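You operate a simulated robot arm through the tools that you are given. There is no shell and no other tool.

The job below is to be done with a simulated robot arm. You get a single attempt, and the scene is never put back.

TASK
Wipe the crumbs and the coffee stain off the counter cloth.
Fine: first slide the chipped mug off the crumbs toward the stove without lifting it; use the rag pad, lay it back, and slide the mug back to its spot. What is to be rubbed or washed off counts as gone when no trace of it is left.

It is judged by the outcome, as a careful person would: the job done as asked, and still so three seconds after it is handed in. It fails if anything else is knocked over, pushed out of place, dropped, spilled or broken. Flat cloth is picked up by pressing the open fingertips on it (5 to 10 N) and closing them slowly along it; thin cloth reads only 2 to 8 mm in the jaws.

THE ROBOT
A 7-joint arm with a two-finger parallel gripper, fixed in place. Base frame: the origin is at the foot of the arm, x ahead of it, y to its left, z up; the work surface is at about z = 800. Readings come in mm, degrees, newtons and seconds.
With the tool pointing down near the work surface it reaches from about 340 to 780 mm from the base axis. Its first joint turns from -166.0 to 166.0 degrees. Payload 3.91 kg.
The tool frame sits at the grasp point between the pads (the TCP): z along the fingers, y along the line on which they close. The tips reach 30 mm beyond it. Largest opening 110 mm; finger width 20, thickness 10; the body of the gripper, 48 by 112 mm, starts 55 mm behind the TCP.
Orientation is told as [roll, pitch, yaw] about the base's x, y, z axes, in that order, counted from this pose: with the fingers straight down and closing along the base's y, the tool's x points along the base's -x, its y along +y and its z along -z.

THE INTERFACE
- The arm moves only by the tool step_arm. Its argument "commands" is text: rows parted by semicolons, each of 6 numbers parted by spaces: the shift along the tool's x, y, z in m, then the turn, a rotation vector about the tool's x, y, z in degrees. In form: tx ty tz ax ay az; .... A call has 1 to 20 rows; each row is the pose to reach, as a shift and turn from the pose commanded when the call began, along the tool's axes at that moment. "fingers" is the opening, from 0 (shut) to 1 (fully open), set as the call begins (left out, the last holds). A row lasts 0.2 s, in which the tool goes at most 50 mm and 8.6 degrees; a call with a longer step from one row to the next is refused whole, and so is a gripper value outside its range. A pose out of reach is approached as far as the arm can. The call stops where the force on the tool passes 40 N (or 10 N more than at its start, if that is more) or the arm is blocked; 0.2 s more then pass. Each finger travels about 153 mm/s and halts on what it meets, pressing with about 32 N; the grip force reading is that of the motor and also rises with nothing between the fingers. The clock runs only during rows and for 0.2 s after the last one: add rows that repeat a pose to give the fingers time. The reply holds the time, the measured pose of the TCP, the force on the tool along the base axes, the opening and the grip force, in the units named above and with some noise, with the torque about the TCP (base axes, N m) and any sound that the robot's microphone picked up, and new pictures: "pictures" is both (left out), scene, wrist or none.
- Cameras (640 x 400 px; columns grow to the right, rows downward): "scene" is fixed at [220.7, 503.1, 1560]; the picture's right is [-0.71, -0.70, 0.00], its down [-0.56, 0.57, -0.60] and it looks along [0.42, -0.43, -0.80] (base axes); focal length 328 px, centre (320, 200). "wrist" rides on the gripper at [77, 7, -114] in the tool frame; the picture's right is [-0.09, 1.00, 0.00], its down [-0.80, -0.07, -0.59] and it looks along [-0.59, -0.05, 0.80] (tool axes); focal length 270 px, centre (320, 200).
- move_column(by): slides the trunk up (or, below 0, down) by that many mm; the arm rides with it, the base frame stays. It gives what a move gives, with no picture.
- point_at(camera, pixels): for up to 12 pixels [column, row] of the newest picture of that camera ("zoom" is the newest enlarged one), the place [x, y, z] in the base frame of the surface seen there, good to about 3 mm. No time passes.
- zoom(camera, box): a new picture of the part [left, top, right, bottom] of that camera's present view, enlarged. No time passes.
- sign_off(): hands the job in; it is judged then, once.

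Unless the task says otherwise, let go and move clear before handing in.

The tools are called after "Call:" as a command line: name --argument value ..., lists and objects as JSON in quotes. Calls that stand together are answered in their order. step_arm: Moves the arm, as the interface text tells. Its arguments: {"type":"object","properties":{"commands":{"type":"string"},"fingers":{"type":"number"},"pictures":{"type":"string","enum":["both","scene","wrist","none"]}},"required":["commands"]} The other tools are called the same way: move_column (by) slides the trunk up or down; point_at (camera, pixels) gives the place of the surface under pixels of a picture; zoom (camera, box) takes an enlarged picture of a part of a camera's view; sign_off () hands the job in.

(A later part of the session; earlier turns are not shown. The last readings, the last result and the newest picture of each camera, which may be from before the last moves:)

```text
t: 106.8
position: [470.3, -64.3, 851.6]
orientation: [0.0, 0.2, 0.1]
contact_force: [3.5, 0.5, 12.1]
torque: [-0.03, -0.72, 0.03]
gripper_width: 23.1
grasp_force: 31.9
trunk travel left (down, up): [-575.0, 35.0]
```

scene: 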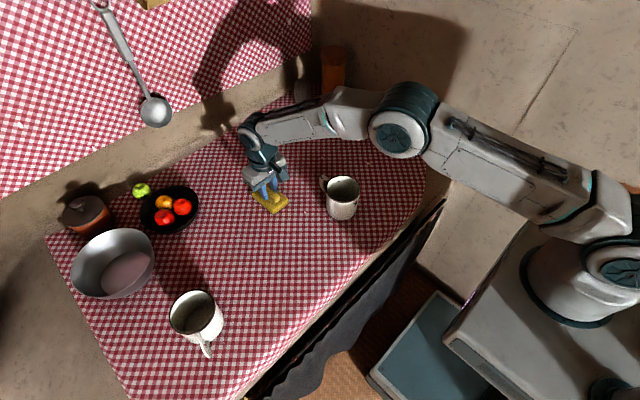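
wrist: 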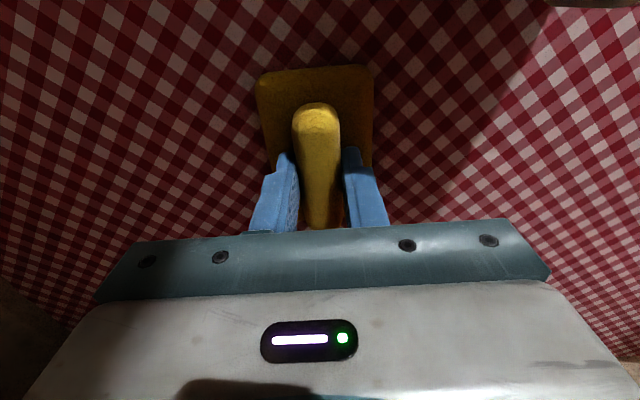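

Contact stays near 12 N the whole way. Next is the return stroke at y≈-105.

Call:
step_arm --commands "0 -0.014 0 0 0 0; 0 -0.028 0 0 0 0; 0 -0.04 0 0 0 0; -0.014 -0.04 0 0 0 0; -0.028 -0.04 0 0 0 0; -0.042 -0.04 0 0 0 0; -0.056 -0.04 0 0 0 0; -0.07 -0.04 0 0 0 0; -0.084 -0.04 0 0 0 0; -0.098 -0.04 0 0 0 0; -0.112 -0.04 0 0 0 0; -0.126 -0.04 0 0 0 0; -0.14 -0.04 0 0 0 0; -0.154 -0.04 0 0 0 0; -0.168 -0.04 0 0 0 0; -0.182 -0.04 0 0 0 0; -0.196 -0.04 0 0 0 0; -0.21 -0.04 0 0 0 0; -0.224 -0.04 0 0 0 0; -0.238 -0.04 0 0 0 0" --pictures "none"

Call:
step_arm --commands "0 -0.014 0 0 0 0; 0 -0.028 0 0 0 0; 0 -0.04 0 0 0 0; 0.014 -0.04 0 0 0 0; 0.028 -0.04 0 0 0 0; 0.042 -0.04 0 0 0 0; 0.056 -0.04 0 0 0 0; 0.07 -0.04 0 0 0 0; 0.084 -0.04 0 0 0 0; 0.098 -0.04 0 0 0 0; 0.112 -0.04 0 0 0 0; 0.126 -0.04 0 0 0 0; 0.14 -0.04 0 0 0 0; 0.154 -0.04 0 0 0 0; 0.168 -0.04 0 0 0 0; 0.182 -0.04 0 0 0 0; 0.196 -0.04 0 0 0 0; 0.21 -0.04 0 0 0 0; 0.224 -0.04 0 0 0 0; 0.238 -0.04 0 0 0 0" --pictures "both"

```text
t: 111.0
position: [707.2, -103.9, 851.8]
orientation: [0.1, -0.1, 0.1]
contact_force: [-4.2, 0.5, 8.8]
torque: [-0.04, 0.05, -0.03]
gripper_width: 22.9
grasp_force: 32.3
trunk travel left (down, up): [-575.0, 35.0]
```

```text
t: 115.2
position: [471.3, -142.7, 851.1]
orientation: [0.0, 0.0, 0.2]
contact_force: [5.4, -1.1, 16.7]
torque: [0.01, -0.41, 0.03]
gripper_width: 22.9
grasp_force: 32.2
trunk travel left (down, up): [-575.0, 35.0]
```

scene: 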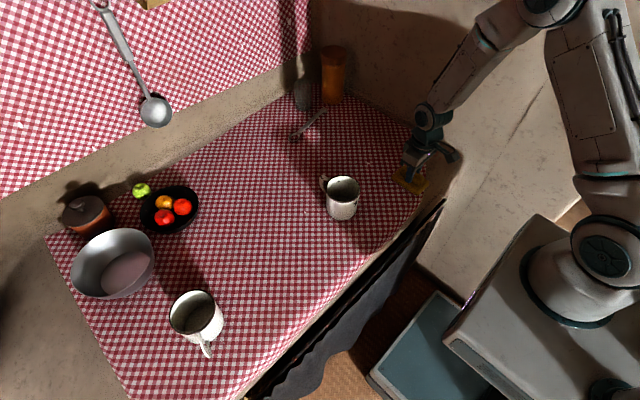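
wrist: 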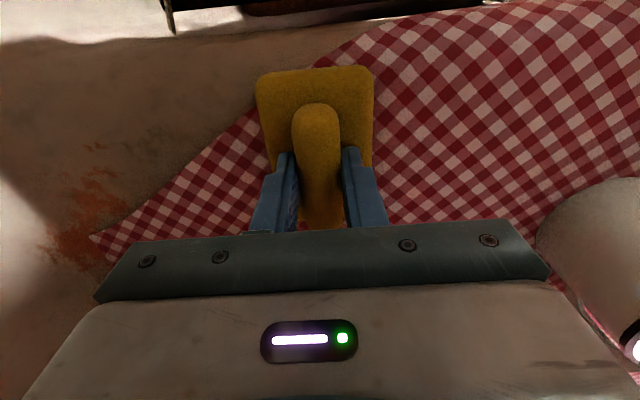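

Force is holding at 9–17 N. I'll continue with strokes at y≈-182 and y≈-222.

Call:
step_arm --commands "0 -0.014 0 0 0 0; 0 -0.028 0 0 0 0; 0 -0.04 0 0 0 0; -0.014 -0.04 0 0 0 0; -0.028 -0.04 0 0 0 0; -0.042 -0.04 0 0 0 0; -0.056 -0.04 0 0 0 0; -0.07 -0.04 0 0 0 0; -0.084 -0.04 0 0 0 0; -0.098 -0.04 0 0 0 0; -0.112 -0.04 0 0 0 0; -0.126 -0.04 0 0 0 0; -0.14 -0.04 0 0 0 0; -0.154 -0.04 0 0 0 0; -0.168 -0.04 0 0 0 0; -0.182 -0.04 0 0 0 0; -0.196 -0.04 0 0 0 0; -0.21 -0.04 0 0 0 0; -0.224 -0.04 0 0 0 0; -0.238 -0.04 0 0 0 0" --pictures "none"

Call:
step_arm --commands "0 -0.014 0 0 0 0; 0 -0.028 0 0 0 0; 0 -0.04 0 0 0 0; 0.014 -0.04 0 0 0 0; 0.028 -0.04 0 0 0 0; 0.042 -0.04 0 0 0 0; 0.056 -0.04 0 0 0 0; 0.07 -0.04 0 0 0 0; 0.084 -0.04 0 0 0 0; 0.098 -0.04 0 0 0 0; 0.112 -0.04 0 0 0 0; 0.126 -0.04 0 0 0 0; 0.14 -0.04 0 0 0 0; 0.154 -0.04 0 0 0 0; 0.168 -0.04 0 0 0 0; 0.182 -0.04 0 0 0 0; 0.196 -0.04 0 0 0 0; 0.21 -0.04 0 0 0 0" --pictures "none"

Call:
step_arm --commands "0 -0.014 0 0 0 0; 0 -0.028 0 0 0 0; 0 -0.035 0 0 0 0; -0.014 -0.035 0 0 0 0; -0.028 -0.035 0 0 0 0; -0.042 -0.035 0 0 0 0; -0.056 -0.035 0 0 0 0; -0.07 -0.035 0 0 0 0; -0.084 -0.035 0 0 0 0; -0.098 -0.035 0 0 0 0; -0.112 -0.035 0 0 0 0; -0.126 -0.035 0 0 0 0; -0.14 -0.035 0 0 0 0; -0.154 -0.035 0 0 0 0; -0.168 -0.035 0 0 0 0; -0.182 -0.035 0 0 0 0; -0.196 -0.035 0 0 0 0; -0.21 -0.035 0 0 0 0" --pictures "both"

```text
t: 119.4
position: [708.2, -184.5, 851.4]
orientation: [0.1, 0.1, 0.1]
contact_force: [-7.0, -0.2, 13.5]
torque: [0.05, 0.2, 0.06]
gripper_width: 23.2
grasp_force: 32.0
trunk travel left (down, up): [-575.0, 35.0]
```

```text
t: 123.2
position: [499.9, -224.1, 852.1]
orientation: [-0.2, -0.1, 0.2]
contact_force: [10.8, 0.1, 27.8]
torque: [0.08, -0.39, -0.01]
gripper_width: 23.1
grasp_force: 32.4
trunk travel left (down, up): [-575.0, 35.0]
```

```text
t: 127.0
position: [709.9, -257.8, 852.2]
orientation: [-0.1, 0.0, 0.0]
contact_force: [-3.7, 0.5, 8.6]
torque: [0.06, 0.06, 0.05]
gripper_width: 23.1
grasp_force: 32.1
trunk travel left (down, up): [-575.0, 35.0]
```

scene: 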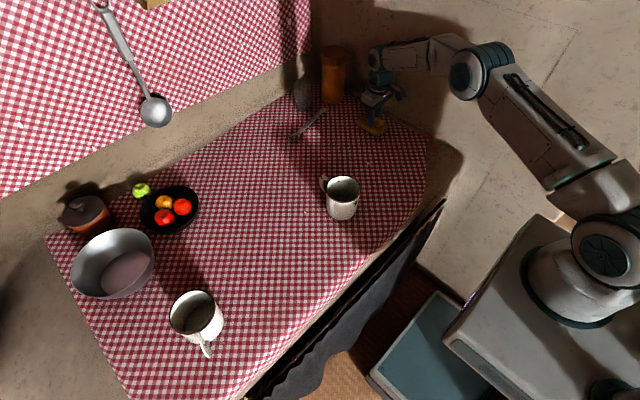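
wrist: 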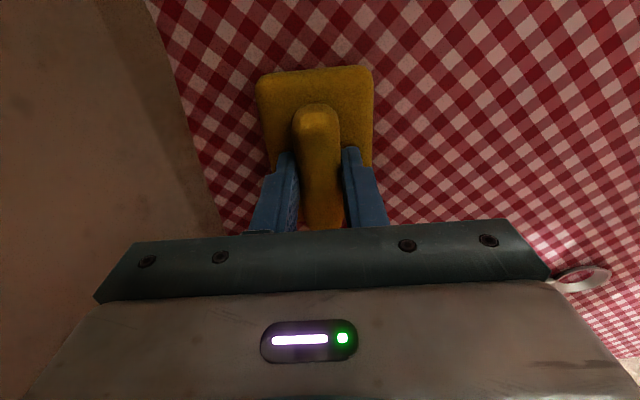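

All held 9–28 N. Now a second full pass with strokes along y, starting at x≈710 and stepping toward the robot, staying below y≈-12 near the mug.

Call:
step_arm --commands "-0.01 0.01 0 0 0 0; -0.01 0.024 0 0 0 0; -0.01 0.038 0 0 0 0; -0.01 0.052 0 0 0 0; -0.01 0.066 0 0 0 0; -0.01 0.08 0 0 0 0; -0.01 0.094 0 0 0 0; -0.01 0.108 0 0 0 0; -0.01 0.122 0 0 0 0; -0.01 0.136 0 0 0 0; -0.01 0.15 0 0 0 0; -0.01 0.164 0 0 0 0; -0.01 0.178 0 0 0 0; -0.01 0.192 0 0 0 0; -0.01 0.206 0 0 0 0; -0.01 0.22 0 0 0 0; -0.01 0.234 0 0 0 0; 0.004 0.24 0 0 0 0; 0.018 0.24 0 0 0 0; 0.032 0.24 0 0 0 0" --pictures "none"

Call:
step_arm --commands "0.014 0 0 0 0 0; 0.03 -0.005 0 0 0 0; 0.03 -0.019 0 0 0 0; 0.03 -0.033 0 0 0 0; 0.03 -0.047 0 0 0 0; 0.03 -0.061 0 0 0 0; 0.03 -0.075 0 0 0 0; 0.03 -0.089 0 0 0 0; 0.03 -0.103 0 0 0 0; 0.03 -0.117 0 0 0 0; 0.03 -0.131 0 0 0 0; 0.03 -0.145 0 0 0 0; 0.03 -0.159 0 0 0 0; 0.03 -0.173 0 0 0 0; 0.03 -0.187 0 0 0 0; 0.03 -0.201 0 0 0 0; 0.03 -0.215 0 0 0 0; 0.03 -0.229 0 0 0 0; 0.044 -0.229 0 0 0 0; 0.058 -0.229 0 0 0 0" --pictures "none"

```text
t: 131.2
position: [677.5, -17.5, 852.0]
orientation: [0.0, 0.0, 0.1]
contact_force: [5.1, 0.9, 16.9]
torque: [0.1, 0.02, -0.05]
gripper_width: 23.3
grasp_force: 32.2
trunk travel left (down, up): [-575.0, 35.0]
```

```text
t: 135.4
position: [620.0, -248.6, 851.7]
orientation: [-0.1, 0.0, 0.0]
contact_force: [6.2, -0.8, 16.2]
torque: [-0.01, 0.07, 0.01]
gripper_width: 23.1
grasp_force: 32.5
trunk travel left (down, up): [-575.0, 35.0]
```

Steady at about 16 N. I'll continue the second pass at x≈595, then x≈545.

Call:
step_arm --commands "0.014 0 0 0 0 0; 0.025 0.005 0 0 0 0; 0.025 0.019 0 0 0 0; 0.025 0.033 0 0 0 0; 0.025 0.047 0 0 0 0; 0.025 0.061 0 0 0 0; 0.025 0.075 0 0 0 0; 0.025 0.089 0 0 0 0; 0.025 0.103 0 0 0 0; 0.025 0.117 0 0 0 0; 0.025 0.131 0 0 0 0; 0.025 0.145 0 0 0 0; 0.025 0.159 0 0 0 0; 0.025 0.173 0 0 0 0; 0.025 0.187 0 0 0 0; 0.025 0.201 0 0 0 0; 0.025 0.215 0 0 0 0; 0.025 0.229 0 0 0 0; 0.039 0.232 0 0 0 0; 0.053 0.232 0 0 0 0" --pictures "none"

Call:
step_arm --commands "0.014 0 0 0 0 0; 0.025 -0.005 0 0 0 0; 0.025 -0.019 0 0 0 0; 0.025 -0.033 0 0 0 0; 0.025 -0.047 0 0 0 0; 0.025 -0.061 0 0 0 0; 0.025 -0.075 0 0 0 0; 0.025 -0.089 0 0 0 0; 0.025 -0.103 0 0 0 0; 0.025 -0.117 0 0 0 0; 0.025 -0.131 0 0 0 0; 0.025 -0.145 0 0 0 0; 0.025 -0.159 0 0 0 0; 0.025 -0.173 0 0 0 0; 0.025 -0.187 0 0 0 0; 0.025 -0.201 0 0 0 0; 0.039 -0.201 0 0 0 0; 0.053 -0.201 0 0 0 0; 0.067 -0.201 0 0 0 0" --pictures "none"

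```text
t: 139.6
position: [567.1, -13.0, 852.4]
orientation: [0.2, -0.1, 0.3]
contact_force: [9.1, 5.6, 24.1]
torque: [0.21, -0.08, -0.03]
gripper_width: 23.2
grasp_force: 32.3
trunk travel left (down, up): [-575.0, 35.0]
```

```text
t: 143.6
position: [500.2, -215.2, 851.5]
orientation: [-0.1, -0.2, 0.1]
contact_force: [8.3, -1.8, 23.4]
torque: [-0.13, -0.3, 0.0]
gripper_width: 23.2
grasp_force: 31.6
trunk travel left (down, up): [-575.0, 35.0]
```

Force is up to 23 N, so I'll ease it 0.4 mm, finish the second pass at x≈487 and check the mug hasn't been touched.

Call:
step_arm --commands "0.01 0.005 -0.0004 0 0 0; 0.013 0.019 -0.0004 0 0 0; 0.013 0.033 -0.0004 0 0 0; 0.013 0.047 -0.0004 0 0 0; 0.013 0.061 -0.0004 0 0 0; 0.013 0.075 -0.0004 0 0 0; 0.013 0.089 -0.0004 0 0 0; 0.013 0.103 -0.0004 0 0 0; 0.013 0.117 -0.0004 0 0 0; 0.013 0.131 -0.0004 0 0 0; 0.013 0.145 -0.0004 0 0 0; 0.013 0.159 -0.0004 0 0 0; 0.013 0.173 -0.0004 0 0 0; 0.013 0.187 -0.0004 0 0 0; 0.013 0.197 -0.0004 0 0 0; 0.013 0.197 -0.0004 0 0 0" --pictures "both"

Call:
zoom --camera "scene" --box '[300, 120, 440, 240]'

Call:
point_at --camera "scene" --pixels '[[342, 177], [327, 190], [358, 190], [342, 203], [342, 218], [322, 183]]'

```text
t: 147.0
position: [485.7, -19.3, 851.8]
orientation: [0.1, 0.0, 0.2]
contact_force: [-1.6, -1.9, 5.1]
torque: [-0.04, -0.26, -0.04]
gripper_width: 23.0
grasp_force: 32.8
trunk travel left (down, up): [-575.0, 35.0]
```

scene: 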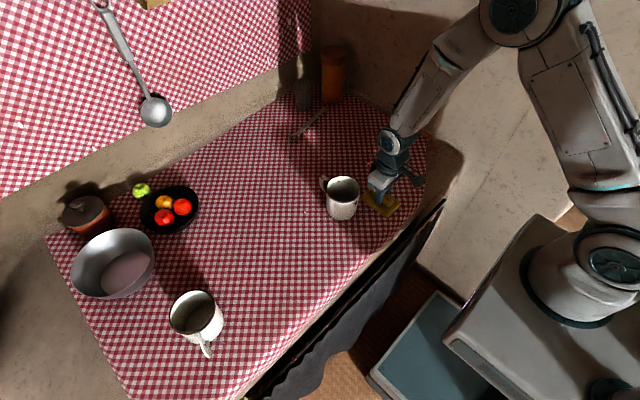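
wrist: 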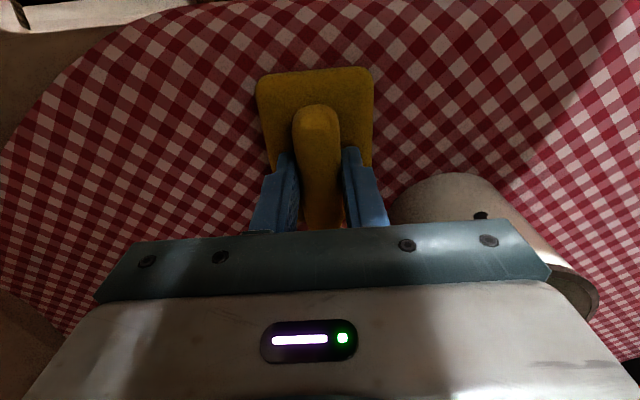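

```text
3.33 times, centred on (370, 180) of scene
```

zoom: 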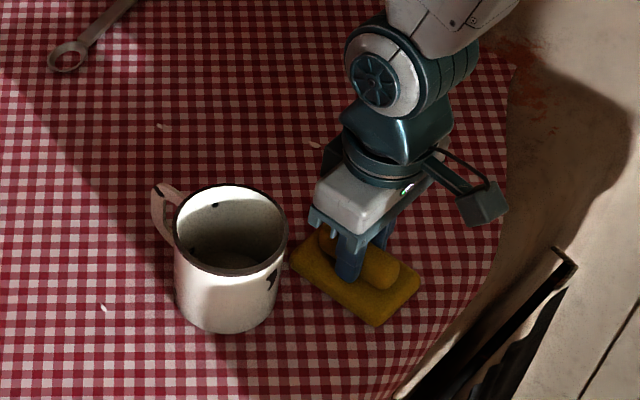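

```text
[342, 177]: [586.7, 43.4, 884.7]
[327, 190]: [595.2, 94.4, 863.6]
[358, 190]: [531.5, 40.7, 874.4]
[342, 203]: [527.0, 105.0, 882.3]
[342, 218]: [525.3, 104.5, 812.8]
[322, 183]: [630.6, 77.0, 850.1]
```

The mug is unmoved at about (554,70) and nothing is disturbed. To reach the cloth around it too, I'll use the pad's flat side to push the mug gently a bit further toward the stove while wiping, first lining up at x≈554.

Call:
step_arm --commands "-0.014 -0.004 0.0002 0 0 0; -0.028 -0.004 0.0002 0 0 0; -0.042 -0.004 0.0002 0 0 0; -0.056 -0.004 0.0002 0 0 0; -0.069 -0.004 0.0002 0 0 0; -0.069 0.004 0.0002 0 0 0; -0.069 0.01 0.0002 0 0 0; -0.069 0.016 0.0002 0 0 0; -0.069 0.022 0.0002 0 0 0; -0.069 0.028 0.0002 0 0 0; -0.069 0.034 0.0002 0 0 0; -0.069 0.04 0.0002 0 0 0; -0.069 0.04 0.0002 0 0 0" --pictures "both"

Call:
zoom --camera "scene" --box '[290, 130, 410, 240]'

```text
t: 149.8
position: [555.0, 22.0, 852.3]
orientation: [0.1, 0.1, 0.0]
contact_force: [0.8, -4.1, 9.3]
torque: [-0.15, -0.03, -0.08]
gripper_width: 23.3
grasp_force: 32.2
trunk travel left (down, up): [-575.0, 35.0]
```

scene: 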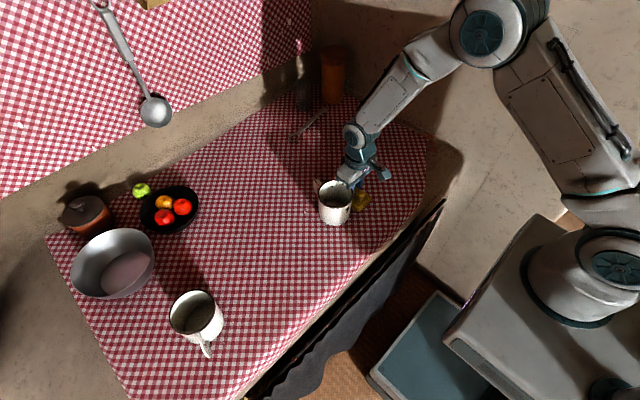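
wrist: 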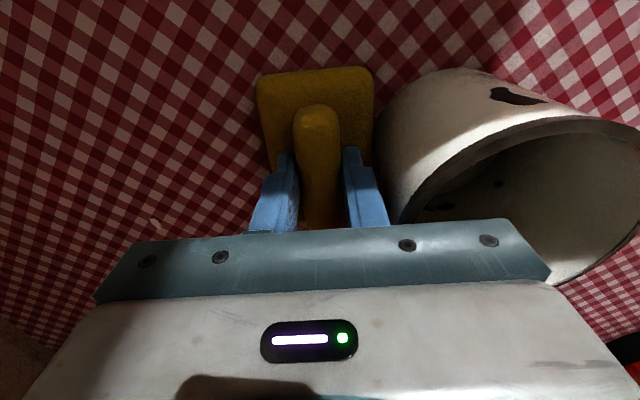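

```text
3.64 times, centred on (350, 185) of scene
```

zoom: 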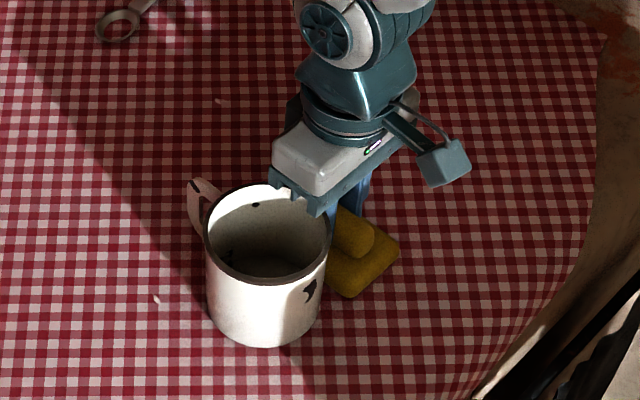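

The mug moves upright with the pad, at y≈96 now, with light forces. I'll continue to pad y≈85.

Call:
step_arm --commands "0 0.007 0 0 0 0; 0 0.014 0 0 0 0; 0 0.021 0 0 0 0; 0 0.028 0 0 0 0; 0 0.035 0 0 0 0; 0 0.042 0 0 0 0; 0 0.049 0 0 0 0; 0 0.056 0 0 0 0; 0 0.062 0 0 0 0; 0 0.062 0 0 0 0; 0 0.05 0 0 0 0; 0 0.04 0 0 0 0" --pictures "both"

Call:
zoom --camera "scene" --box '[270, 130, 400, 250]'

Call:
point_at --camera "scene" --pixels '[[323, 185], [307, 198], [338, 198], [322, 212], [322, 228], [302, 190]]'

```text
t: 152.4
position: [555.0, 61.2, 851.3]
orientation: [0.0, 0.0, 0.0]
contact_force: [-0.4, 1.3, 5.6]
torque: [0.09, -0.08, -0.09]
gripper_width: 23.3
grasp_force: 32.1
trunk travel left (down, up): [-575.0, 35.0]
```

scene: 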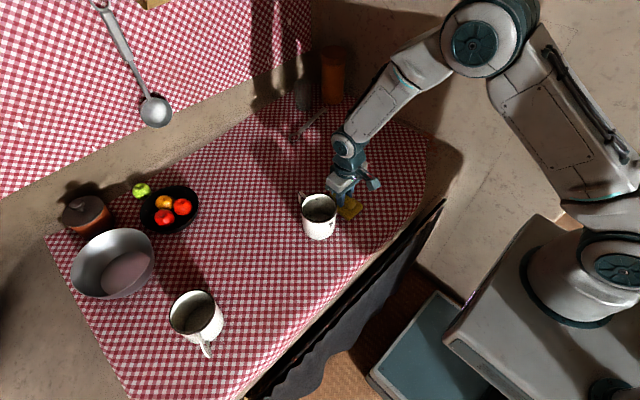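
wrist: 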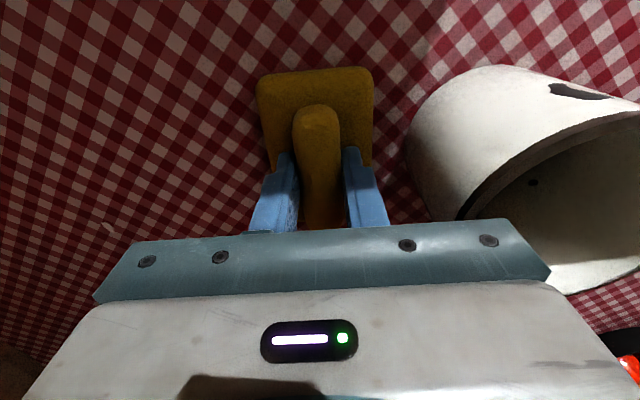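

```text
3.33 times, centred on (335, 190) of scene
```

zoom: 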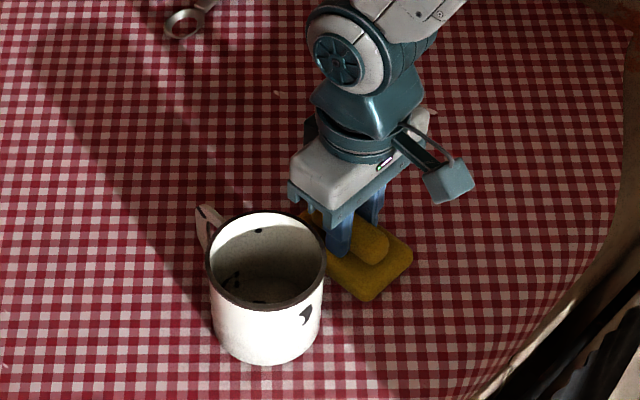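

```text
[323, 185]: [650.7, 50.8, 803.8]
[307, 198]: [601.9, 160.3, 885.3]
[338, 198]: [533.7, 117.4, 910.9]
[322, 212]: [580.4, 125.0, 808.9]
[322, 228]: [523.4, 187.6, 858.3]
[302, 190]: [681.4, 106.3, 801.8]
```

The mug is upright at about (555,160), clear of the pad. I'll wipe the newly freed area with strokes along x at y≈72, 35 and 5.

Call:
step_arm --commands "0.014 0.008 0.0002 0 0 0; 0.028 0.01 0.0002 0 0 0; 0.042 0.01 0.0002 0 0 0; 0.056 0.01 0.0002 0 0 0; 0.07 0.01 0.0002 0 0 0; 0.084 0.01 0.0002 0 0 0; 0.096 0.01 0.0002 0 0 0; 0.096 -0.004 0.0002 0 0 0; 0.096 -0.018 0.0002 0 0 0; 0.096 -0.028 0.0002 0 0 0; 0.082 -0.028 0.0002 0 0 0; 0.068 -0.028 0.0002 0 0 0; 0.054 -0.028 0.0002 0 0 0; 0.04 -0.028 0.0002 0 0 0; 0.026 -0.028 0.0002 0 0 0; 0.012 -0.028 0.0002 0 0 0; -0.002 -0.028 0.0002 0 0 0; -0.016 -0.028 0.0002 0 0 0; -0.03 -0.028 0.0002 0 0 0; -0.044 -0.028 0.0002 0 0 0" --pictures "none"

Call:
step_arm --commands "-0.014 0 0 0 0 0; -0.028 0 0 0 0 0; -0.042 0 0 0 0 0; -0.056 0 0 0 0 0; -0.07 0 0 0 0 0; -0.084 0 0 0 0 0; -0.098 0 0 0 0 0; -0.112 0 0 0 0 0; -0.112 0.014 0 0 0 0; -0.112 0.028 0 0 0 0; -0.112 0.04 0 0 0 0; -0.098 0.04 0 0 0 0; -0.084 0.04 0 0 0 0; -0.07 0.04 0 0 0 0; -0.056 0.04 0 0 0 0; -0.042 0.04 0 0 0 0; -0.028 0.04 0 0 0 0; -0.014 0.04 0 0 0 0; 0 0.04 0 0 0 0; 0.014 0.04 0 0 0 0" --pictures "wrist"

```text
t: 156.6
position: [598.4, 32.9, 851.5]
orientation: [0.0, -0.1, 0.2]
contact_force: [-8.2, 0.1, 15.4]
torque: [-0.02, 0.34, 0.01]
gripper_width: 23.3
grasp_force: 32.0
trunk travel left (down, up): [-575.0, 35.0]
```

```text
t: 160.8
position: [583.3, 72.4, 852.0]
orientation: [0.0, 0.1, 0.0]
contact_force: [7.5, -0.7, 20.3]
torque: [-0.07, -0.45, -0.04]
gripper_width: 23.0
grasp_force: 31.7
trunk travel left (down, up): [-575.0, 35.0]
```

wrist: 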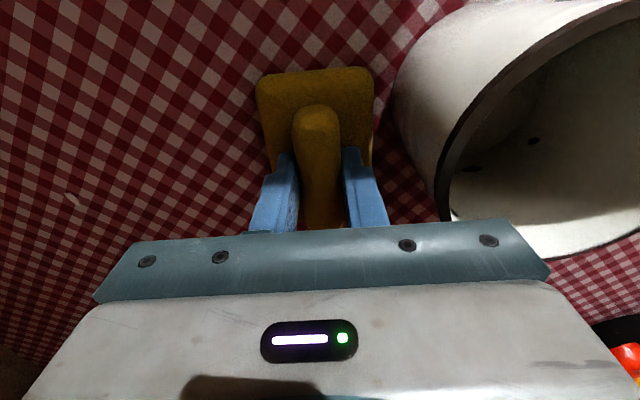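

Force is 15–20 N, so I'll ease slightly and finish a second pass over this strip, including the y≈5 line.

Call:
step_arm --commands "0.014 0 -0.0003 0 0 0; 0.028 0 -0.0003 0 0 0; 0.042 0 -0.0003 0 0 0; 0.056 0 -0.0003 0 0 0; 0.07 0 -0.0003 0 0 0; 0.084 0 -0.0003 0 0 0; 0.098 0 -0.0003 0 0 0; 0.112 0 -0.0003 0 0 0; 0.112 -0.014 -0.0003 0 0 0; 0.112 -0.028 -0.0003 0 0 0; 0.112 -0.042 -0.0003 0 0 0; 0.112 -0.056 -0.0003 0 0 0; 0.112 -0.07 -0.0003 0 0 0; 0.098 -0.07 -0.0003 0 0 0; 0.084 -0.07 -0.0003 0 0 0; 0.07 -0.07 -0.0003 0 0 0; 0.056 -0.07 -0.0003 0 0 0; 0.042 -0.07 -0.0003 0 0 0; 0.042 -0.056 -0.0003 0 0 0; 0.042 -0.042 -0.0003 0 0 0" --pictures "none"

Call:
step_arm --commands "0 0.014 0 0 0 0; 0 0.028 0 0 0 0; 0 0.04 0 0 0 0; -0.014 0.04 0 0 0 0; -0.028 0.04 0 0 0 0; -0.042 0.04 0 0 0 0; -0.056 0.04 0 0 0 0; -0.07 0.03 0 0 0 0; -0.07 0.016 0 0 0 0; -0.07 0.002 0 0 0 0; -0.07 -0.012 0 0 0 0; -0.07 -0.028 0 0 0 0; -0.084 -0.028 0 0 0 0; -0.098 -0.028 0 0 0 0; -0.112 -0.028 0 0 0 0; -0.126 -0.028 0 0 0 0; -0.13 -0.014 0 0 0 0; -0.13 0 0 0 0 0; -0.13 0.014 0 0 0 0; -0.13 0.03 0 0 0 0" --pictures "none"

```text
t: 165.0
position: [543.4, 31.8, 852.0]
orientation: [0.0, 0.0, 0.1]
contact_force: [1.1, 1.3, 0.4]
torque: [-0.01, -0.03, 0.0]
gripper_width: 23.3
grasp_force: 32.4
trunk travel left (down, up): [-575.0, 35.0]
```

```text
t: 169.2
position: [673.4, 60.0, 853.0]
orientation: [-0.1, 0.0, 0.1]
contact_force: [1.3, -4.0, 10.3]
torque: [-0.14, -0.01, 0.03]
gripper_width: 23.3
grasp_force: 31.8
trunk travel left (down, up): [-575.0, 35.0]
```

Contact dropped near (543,32) but is back to 10 N here. I'll press a bit more on the way back across x≈460–600 and then rub the old mug spot once more.

Call:
step_arm --commands "0.014 -0.004 0.0002 0 0 0; 0.028 -0.008 0.0002 0 0 0; 0.042 -0.012 0.0002 0 0 0; 0.056 -0.016 0.0003 0 0 0; 0.07 -0.02 0.0003 0 0 0; 0.084 -0.024 0.0004 0 0 0; 0.098 -0.028 0.0004 0 0 0; 0.112 -0.03 0.0005 0 0 0; 0.126 -0.03 0.0005 0 0 0; 0.14 -0.03 0.0006 0 0 0; 0.154 -0.03 0.0006 0 0 0; 0.168 -0.03 0.0007 0 0 0; 0.182 -0.03 0.0007 0 0 0; 0.196 -0.03 0.0007 0 0 0; 0.21 -0.03 0.0008 0 0 0; 0.21 -0.044 0.0008 0 0 0; 0.21 -0.058 0.0008 0 0 0; 0.196 -0.06 0.0008 0 0 0; 0.182 -0.06 0.0007 0 0 0; 0.168 -0.06 0.0007 0 0 0" --pictures "none"

Call:
step_arm --commands "-0.014 0 0 0 0 0; -0.028 0 -0.0001 0 0 0; -0.042 0 -0.0001 0 0 0; -0.056 0 -0.0002 0 0 0; -0.07 0 -0.0002 0 0 0; -0.084 0 -0.0003 0 0 0; -0.098 0 -0.0003 0 0 0; -0.098 -0.014 -0.0003 0 0 0; -0.098 -0.028 -0.0003 0 0 0; -0.098 -0.042 -0.0003 0 0 0; -0.098 -0.056 -0.0003 0 0 0; -0.098 -0.07 -0.0003 0 0 0; -0.084 -0.07 -0.0003 0 0 0; -0.07 -0.07 -0.0003 0 0 0; -0.056 -0.07 -0.0003 0 0 0; -0.042 -0.07 -0.0003 0 0 0; -0.028 -0.07 -0.0003 0 0 0; -0.028 -0.084 -0.0003 0 0 0; -0.028 -0.098 -0.0003 0 0 0" --pictures "wrist"

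```text
t: 173.0
position: [474.2, -3.2, 851.7]
orientation: [-0.1, 0.5, -0.3]
contact_force: [-9.7, -1.0, 25.6]
torque: [-0.07, -0.46, 0.01]
gripper_width: 23.2
grasp_force: 32.3
trunk travel left (down, up): [-575.0, 35.0]
stopped in row 19: the force on the tool passed its limit at 41 N (the readings are from after the stop); the commanded pose is now the measured one
```

```text
t: 174.0
position: [526.2, -1.8, 851.8]
orientation: [-0.1, 0.5, -0.2]
contact_force: [-10.5, -0.2, 24.3]
torque: [0.02, -0.11, -0.01]
gripper_width: 23.0
grasp_force: 31.8
trunk travel left (down, up): [-575.0, 35.0]
stopped in row 4: the force on the tool passed its limit at 43 N (the readings are from after the stop); the commanded pose is now the measured one
```

wrist: 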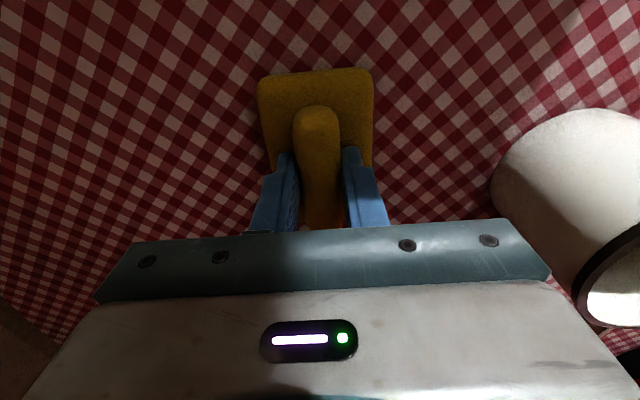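

I pressed too hard there (41–43 N stops). I'll lift 2 mm, correct the slight tilt [-0.1, 0.5, -0.2], then come back down gently.

Call:
step_arm --commands "0 0 -0.002 -0.1 -0.5 -0.2; 0 0 -0.002 -0.1 -0.5 -0.2; 0 0 -0.002 -0.1 -0.5 -0.2" --pictures "none"

Call:
step_arm --commands "0 0 0 0 0 0; 0 0 0 0 0 0" --pictures "none"

```text
t: 174.8
position: [527.2, -1.9, 851.7]
orientation: [0.1, 0.1, 0.1]
contact_force: [-5.6, 0.6, 9.0]
torque: [-0.07, 0.74, -0.06]
gripper_width: 23.2
grasp_force: 31.9
trunk travel left (down, up): [-575.0, 35.0]
```

```text
t: 175.4
position: [527.7, -1.4, 851.7]
orientation: [0.1, 0.1, 0.0]
contact_force: [-3.7, -0.3, 6.0]
torque: [-0.07, 0.43, -0.01]
gripper_width: 23.1
grasp_force: 32.1
trunk travel left (down, up): [-575.0, 35.0]
```

Now level with 6 N of contact. I'll go over the old mug spot once more with slow strokes.

Call:
step_arm --commands "-0.003 -0.012 0.0002 0 0 0; -0.003 -0.025 0.0002 0 0 0; -0.003 -0.038 0.0002 0 0 0; -0.003 -0.051 0.0002 0 0 0; -0.003 -0.064 0.0002 0 0 0; -0.003 -0.077 0.0002 0 0 0; -0.003 -0.09 0.0002 0 0 0; -0.003 -0.103 0.0002 0 0 0; -0.003 -0.116 0.0002 0 0 0; -0.003 -0.129 0.0002 0 0 0; -0.003 -0.142 0.0002 0 0 0; -0.003 -0.155 0.0002 0 0 0; -0.003 -0.168 0.0002 0 0 0; -0.003 -0.181 0.0002 0 0 0; -0.003 -0.194 0.0002 0 0 0; -0.017 -0.2 0.0002 0 0 0; -0.031 -0.2 0.0002 0 0 0; -0.045 -0.2 0.0002 0 0 0; -0.053 -0.19 0.0002 0 0 0; -0.053 -0.177 0.0002 0 0 0" --pictures "none"

Call:
step_arm --commands "0 0.013 0 0 0 0; 0 0.026 0 0 0 0; 0 0.039 0 0 0 0; 0 0.052 0 0 0 0; 0 0.065 0 0 0 0; 0 0.078 0 0 0 0; 0 0.091 0 0 0 0; 0 0.104 0 0 0 0; 0 0.117 0 0 0 0; 0.013 0.117 0 0 0 0; 0.026 0.117 0 0 0 0; 0.026 0.104 0 0 0 0; 0.026 0.091 0 0 0 0; 0.026 0.078 0 0 0 0; 0.026 0.065 0 0 0 0; 0.026 0.052 0 0 0 0; 0.026 0.039 0 0 0 0; 0.026 0.026 0 0 0 0; 0.026 0.013 0 0 0 0; 0.026 0 0 0 0 0" --pictures "none"

```text
t: 179.6
position: [580.7, -179.3, 850.7]
orientation: [0.1, 0.1, 0.1]
contact_force: [0.5, -1.9, 10.8]
torque: [-0.19, 0.24, 0.19]
gripper_width: 23.2
grasp_force: 31.9
trunk travel left (down, up): [-575.0, 35.0]
```

```text
t: 183.8
position: [554.3, -179.2, 852.1]
orientation: [0.0, 0.2, -0.1]
contact_force: [0.1, 4.4, 13.9]
torque: [0.09, -0.07, -0.02]
gripper_width: 23.4
grasp_force: 31.9
trunk travel left (down, up): [-575.0, 35.0]
```

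Contact has been good through these passes. I'll lift the pad, check the cloth, and measure the pad's thickness to work out the true surface height.

Call:
step_arm --commands "0 0 -0.01 0 0 0; 0 0 -0.04 0 0 0; 0 0 -0.08 0 0 0; 0 0 -0.12 0 0 0; 0 0 -0.12 0 0 0" --pictures "both"

Call:
zoom --camera "scene" --box '[360, 90, 440, 160]'

Call:
zoom --camera "scene" --box '[300, 120, 440, 230]'

```text
t: 185.0
position: [554.7, -178.1, 972.1]
orientation: [0.0, 0.2, 0.0]
contact_force: [-0.5, -0.4, 0.2]
torque: [-0.04, 0.0, -0.02]
gripper_width: 23.3
grasp_force: 31.8
trunk travel left (down, up): [-575.0, 35.0]
```

scene: 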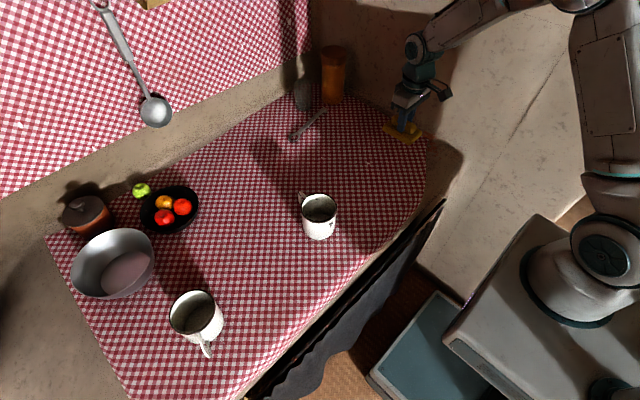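
wrist: 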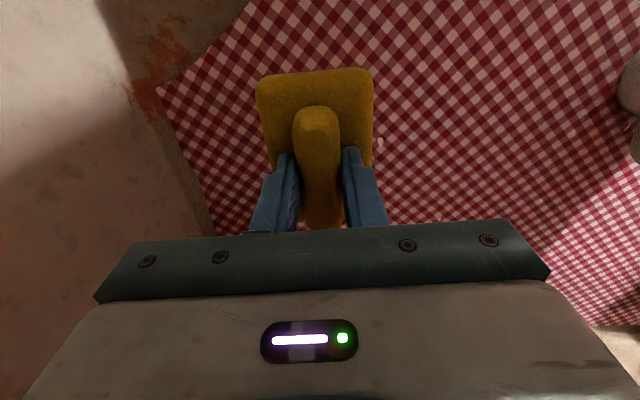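

```text
5.71 times, centred on (400, 125) of scene
```

zoom: 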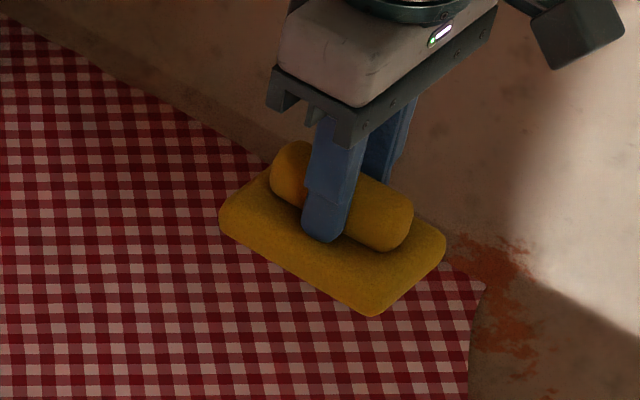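

```text
3.64 times, centred on (370, 175) of scene
```

zoom: 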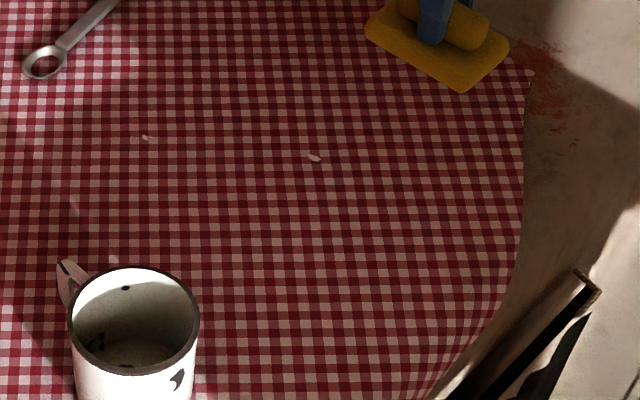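

I'll sample the pad's lower edge and its top face with the scene camera to estimate its thickness.

Call:
point_at --camera "scene" --pixels '[[383.2, 129.6], [389.0, 134.4], [396.0, 138.4], [403.0, 142.5], [409.0, 145.0], [413, 142.5], [387.7, 125], [394.7, 130.3], [410.5, 136.4], [417.5, 132.9], [386, 122.5], [412, 134]]'

Call:
point_at --camera "scene" --pixels '[[386.0, 132.0], [392.5, 136.4], [399.5, 140.4], [406.0, 143.9], [411, 144.0], [416, 140.5], [391, 127.5], [398, 133], [408, 137.5], [415, 135], [390, 125.5], [405, 136]]'

```text
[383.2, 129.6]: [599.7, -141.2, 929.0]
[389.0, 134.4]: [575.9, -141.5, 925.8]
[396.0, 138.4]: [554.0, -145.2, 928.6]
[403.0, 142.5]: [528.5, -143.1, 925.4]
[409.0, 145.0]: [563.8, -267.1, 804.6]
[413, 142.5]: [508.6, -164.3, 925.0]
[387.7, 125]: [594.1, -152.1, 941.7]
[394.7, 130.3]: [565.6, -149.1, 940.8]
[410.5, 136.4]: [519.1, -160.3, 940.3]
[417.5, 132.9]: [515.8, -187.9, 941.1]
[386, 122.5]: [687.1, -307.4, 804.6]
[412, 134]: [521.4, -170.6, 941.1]
```

```text
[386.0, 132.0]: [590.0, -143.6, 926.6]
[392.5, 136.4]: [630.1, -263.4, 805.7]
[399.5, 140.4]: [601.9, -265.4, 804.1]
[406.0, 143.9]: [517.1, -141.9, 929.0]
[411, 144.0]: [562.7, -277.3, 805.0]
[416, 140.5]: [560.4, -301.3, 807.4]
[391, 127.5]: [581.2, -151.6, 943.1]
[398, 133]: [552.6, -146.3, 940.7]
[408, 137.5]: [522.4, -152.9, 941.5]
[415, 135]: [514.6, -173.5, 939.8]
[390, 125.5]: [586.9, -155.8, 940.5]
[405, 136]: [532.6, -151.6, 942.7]
```

The pad base is roughly 17–20 mm thick, so the true surface is around z 801–803, about the level of the drawn cloth on the left side, where no marks are visible. The pad has also shifted about 3 mm in +x in the grip, so I'll aim for TCP (574.5, 302) at home. I'll carry it there high above the mug.

Call:
step_arm --commands "-0.002 0.03 0 0 0 -0.3; -0.004 0.075 0 0 0 -0.6; -0.006 0.12 0 0 0 -0.9; -0.008 0.165 0 0 0 -1.2; -0.01 0.21 0 0 0 -1.5; -0.012 0.255 0 0 0 -1.8; -0.014 0.3 0 0 0 -2.1; -0.016 0.345 0 0 0 -2.4; -0.018 0.39 0 0 0 -2.8; -0.0198 0.435 0 0 0 -3.2; -0.0198 0.47 0 0 0 -3.5; -0.0198 0.48 0 0 0 -3.5; -0.0198 0.48 0 0 0 -3.5" --pictures "both"

Call:
zoom --camera "wrist" --box '[220, 50, 430, 230]'

```text
t: 187.8
position: [575.1, 301.8, 969.7]
orientation: [0.1, 0.2, 3.6]
contact_force: [-0.3, 0.5, -0.3]
torque: [-0.01, -0.02, -0.01]
gripper_width: 23.5
grasp_force: 31.8
trunk travel left (down, up): [-575.0, 35.0]
```

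scene: 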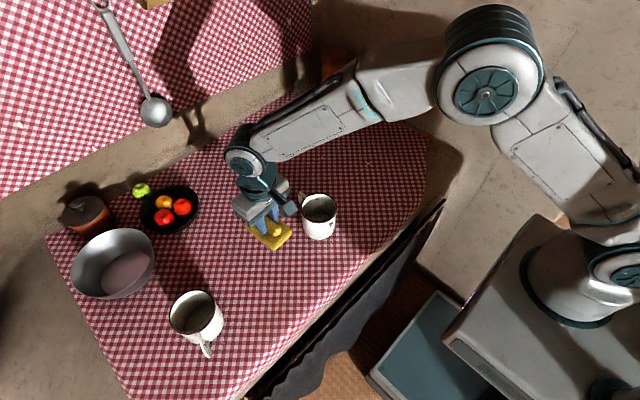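
wrist: 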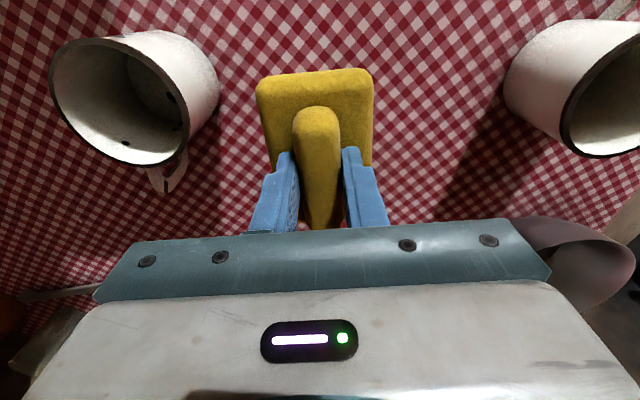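

```text
2.22 times, centred on (325, 140) of wrist
```

zoom: 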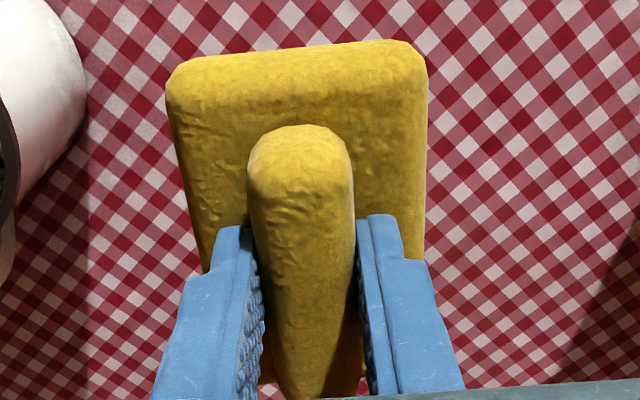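

The pad is over its home spot and the mug is well clear. I'll lower it to just above the surface.

Call:
step_arm --commands "0 0 0.03 0 -0.1 0; 0 0 0.065 0 -0.2 0; 0 0 0.09 0 -0.2 0; 0 0 0.105 0 -0.2 0; 0 0 0.113 0 -0.2 0; 0 0 0.115 0 -0.2 0; 0 0 0.115 0 -0.2 0" --pictures "both"

Call:
zoom --camera "scene" --box '[200, 190, 340, 300]'

```text
t: 189.4
position: [573.9, 299.8, 855.7]
orientation: [0.1, 0.0, 3.4]
contact_force: [0.3, -1.4, -0.1]
torque: [0.01, 0.0, 0.03]
gripper_width: 23.3
grasp_force: 31.9
trunk travel left (down, up): [-575.0, 35.0]
```

scene: 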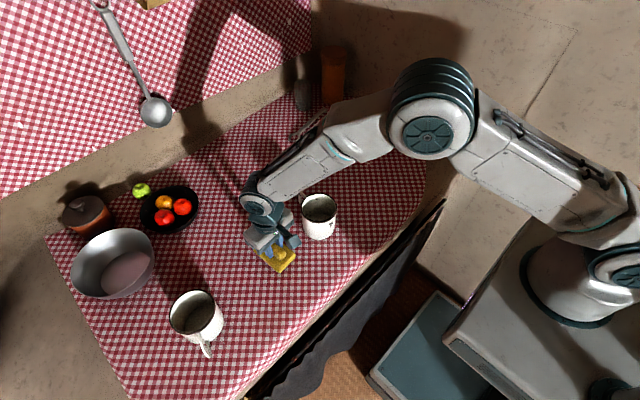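
wrist: 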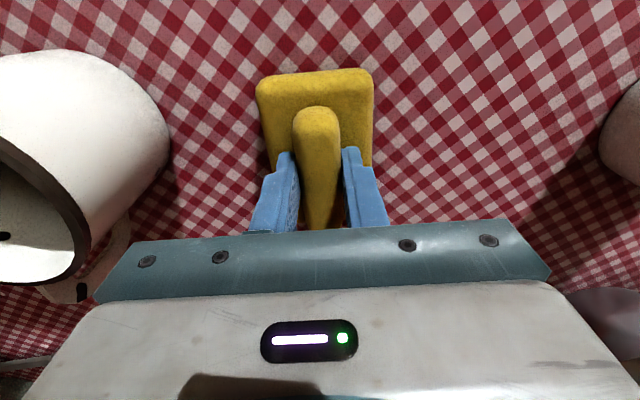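

```text
3.64 times, centred on (270, 245) of scene
```

zoom: 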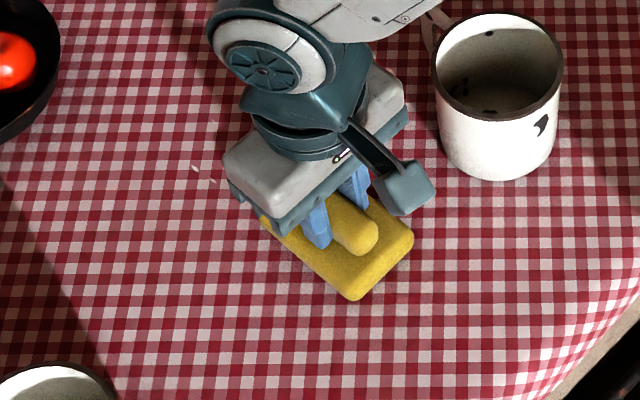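

The pad matches its original outline to within about 2 mm (front corner zoom [353,300] versus [352,306] originally, with 4 mm of height left). I'll nudge 1.5 mm in +y and lower to contact.

Call:
step_arm --commands "0 0.0015 0.001 0 0 0; 0 0.0015 0.002 0 0 0; 0 0.0015 0.003 0 0 0; 0 0.0015 0.003 0 0 0" --pictures "none"

Call:
step_arm --commands "0 0 0.0005 0 0 0; 0 0 0.0005 0 0 0" --pictures "both"

Call:
zoom --camera "scene" --box '[200, 190, 340, 300]'

```text
t: 190.4
position: [574.9, 301.7, 853.2]
orientation: [0.1, 0.1, 3.6]
contact_force: [0.1, 0.0, -0.5]
torque: [0.0, 0.01, 0.02]
gripper_width: 23.0
grasp_force: 32.4
trunk travel left (down, up): [-575.0, 35.0]
```

```text
t: 191.0
position: [575.2, 302.0, 852.4]
orientation: [0.0, 0.0, 3.4]
contact_force: [-1.1, -0.8, 0.1]
torque: [-0.02, 0.01, 0.0]
gripper_width: 23.2
grasp_force: 32.0
trunk travel left (down, up): [-575.0, 35.0]
```

scene: 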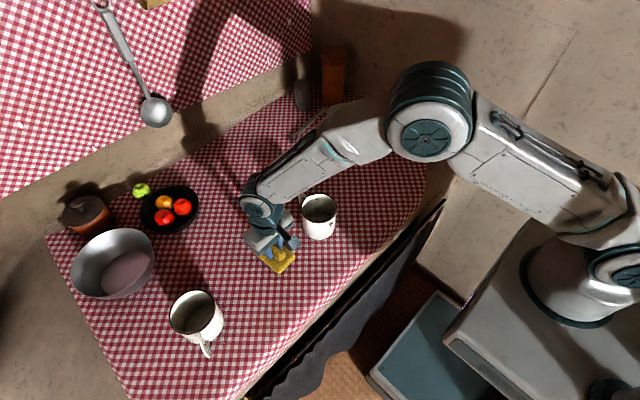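
wrist: 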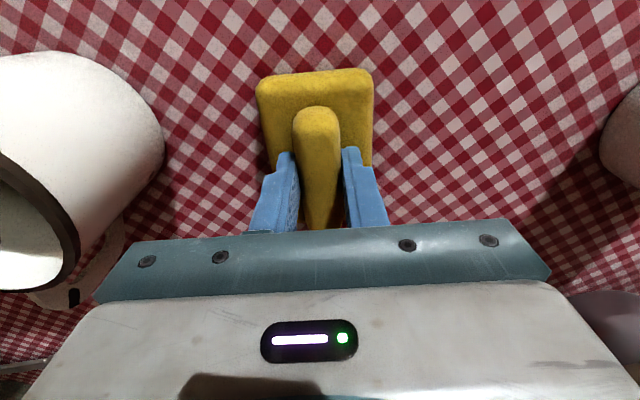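

```text
3.64 times, centred on (270, 245) of scene
```

zoom: 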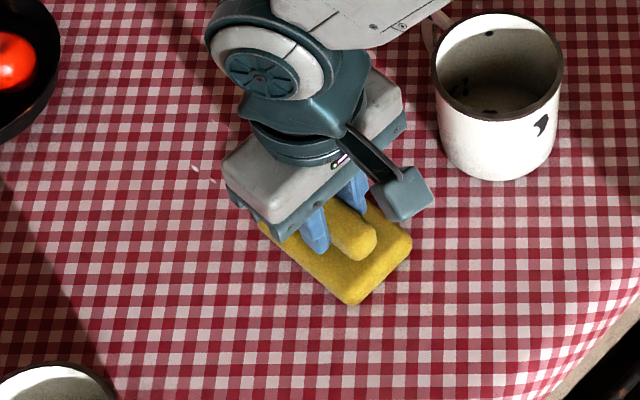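

The outline now matches the original to about 1–2 mm. I'll lower the last bit until it rests, then release.

Call:
step_arm --commands "0 0 0.0005 0 0 0; 0 0 0.0005 0 0 0" --pictures "none"

Call:
step_arm --commands "0 0 0.0005 0 0 0; 0 0 0.0005 0 0 0" --pictures "none"

```text
t: 191.6
position: [574.7, 301.8, 851.9]
orientation: [0.1, 0.0, 3.5]
contact_force: [-1.6, 0.6, 2.1]
torque: [-0.08, 0.21, -0.03]
gripper_width: 23.4
grasp_force: 31.8
trunk travel left (down, up): [-575.0, 35.0]
```

```text
t: 192.2
position: [574.7, 302.7, 851.6]
orientation: [0.1, 0.0, 3.5]
contact_force: [0.6, 1.9, 3.1]
torque: [-0.02, 0.2, -0.03]
gripper_width: 23.2
grasp_force: 32.0
trunk travel left (down, up): [-575.0, 35.0]
```

The pad rests with 3 N. I'll open to about 40 mm and rise straight up.

Call:
step_arm --commands "0 0 0 0 0 0; 0 0 0 0 0 0; 0 0 -0.003 0 0 0; 0 0 -0.015 0 0 0; 0 0 -0.04 0 0 0; 0 0 -0.08 0 0 0; 0 0 -0.12 0 0 0; 0 0 -0.12 0 0 0" --fingers 0.36 --pictures "both"

Call:
zoom --camera "wrist" --box '[220, 0, 430, 180]'

Call:
zoom --camera "scene" --box '[200, 190, 340, 300]'

```text
t: 194.0
position: [575.0, 301.6, 970.5]
orientation: [0.1, 0.0, 3.5]
contact_force: [0.7, -0.3, -0.4]
torque: [-0.01, -0.01, -0.02]
gripper_width: 39.7
grasp_force: 0.1
trunk travel left (down, up): [-575.0, 35.0]
```

scene: 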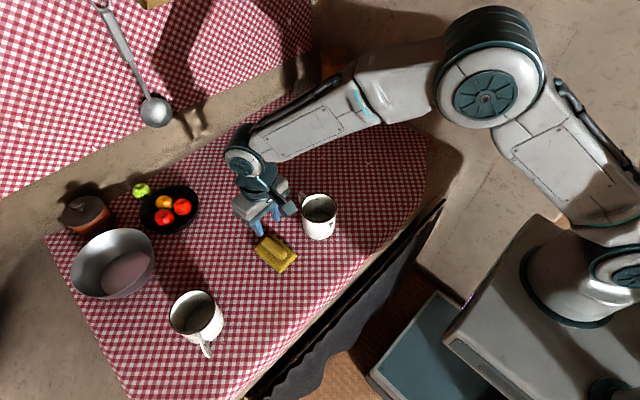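
wrist: 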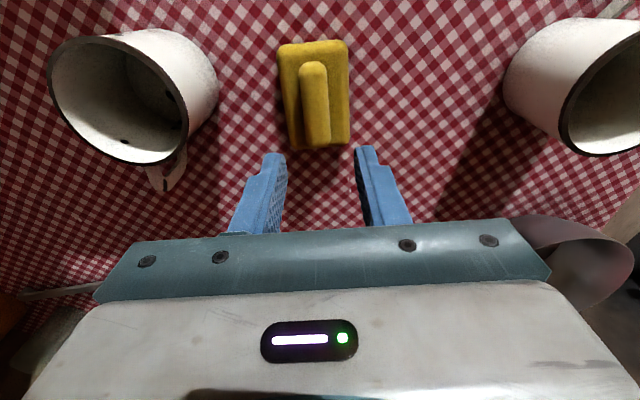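

```text
2.22 times, centred on (325, 90) of wrist
```

zoom: 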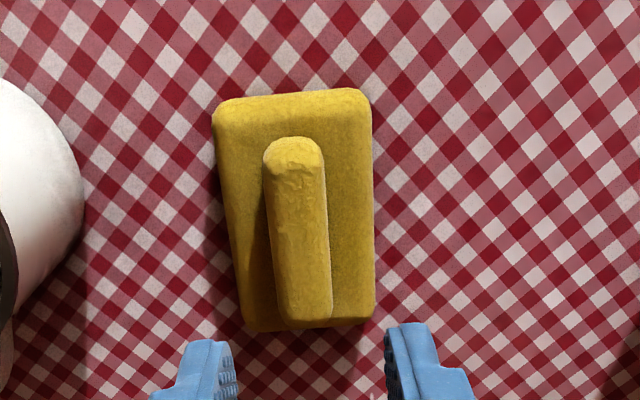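

```text
3.64 times, centred on (270, 245) of scene
```

zoom: 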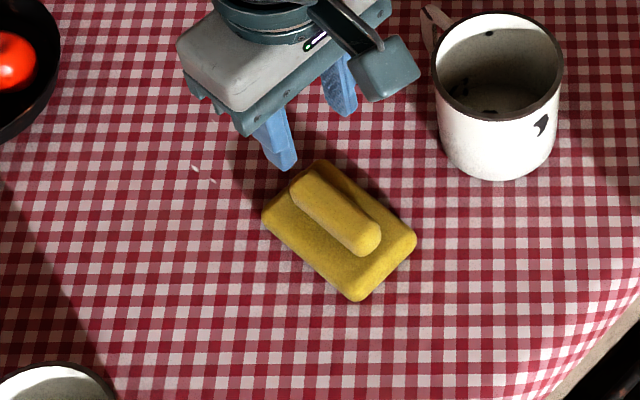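

The pad is laid back but shifted about 6–7 mm toward -y on release (front corner zoom [358,300] versus [352,306] originally), which I'll correct. First, with empty fingers closed, I'll probe the true surface height at a free spot near (465,300).

Call:
step_arm --commands "0.04 0 0 0 0 0; 0.08 0 0.01 0 0 0; 0.11 0 0.04 0 0 0; 0.11 0 0.08 0 0 0; 0.11 0 0.11 0 0 0; 0.11 0 0.13 0 0 0; 0.11 0 0.133 0 0 0; 0.11 0 0.133 0 0 0" --fingers 0 --pictures "both"

```text
t: 195.8
position: [464.6, 297.1, 839.2]
orientation: [0.1, -0.1, 3.4]
contact_force: [-0.4, -0.3, -0.8]
torque: [-0.02, -0.01, -0.01]
gripper_width: 0.0
grasp_force: 32.4
trunk travel left (down, up): [-575.0, 35.0]
```

scene: 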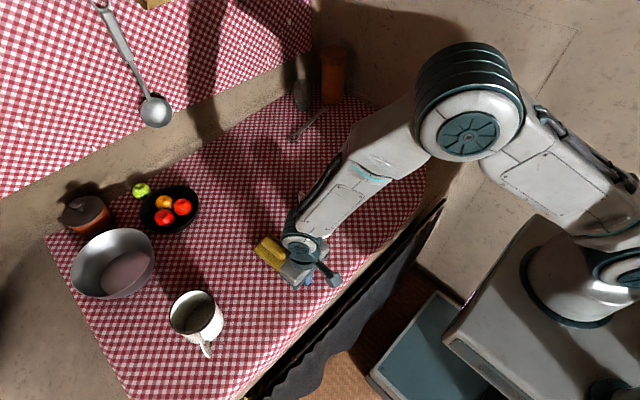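
wrist: 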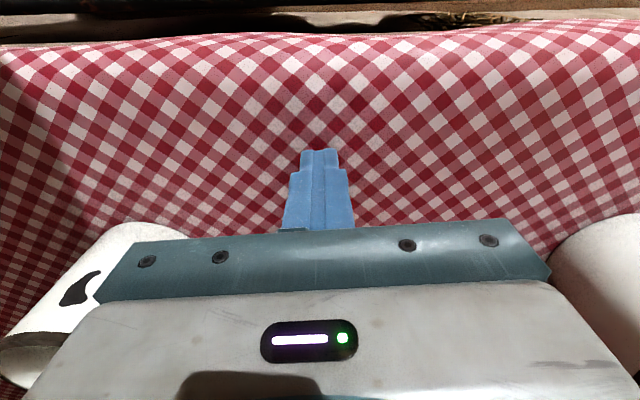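

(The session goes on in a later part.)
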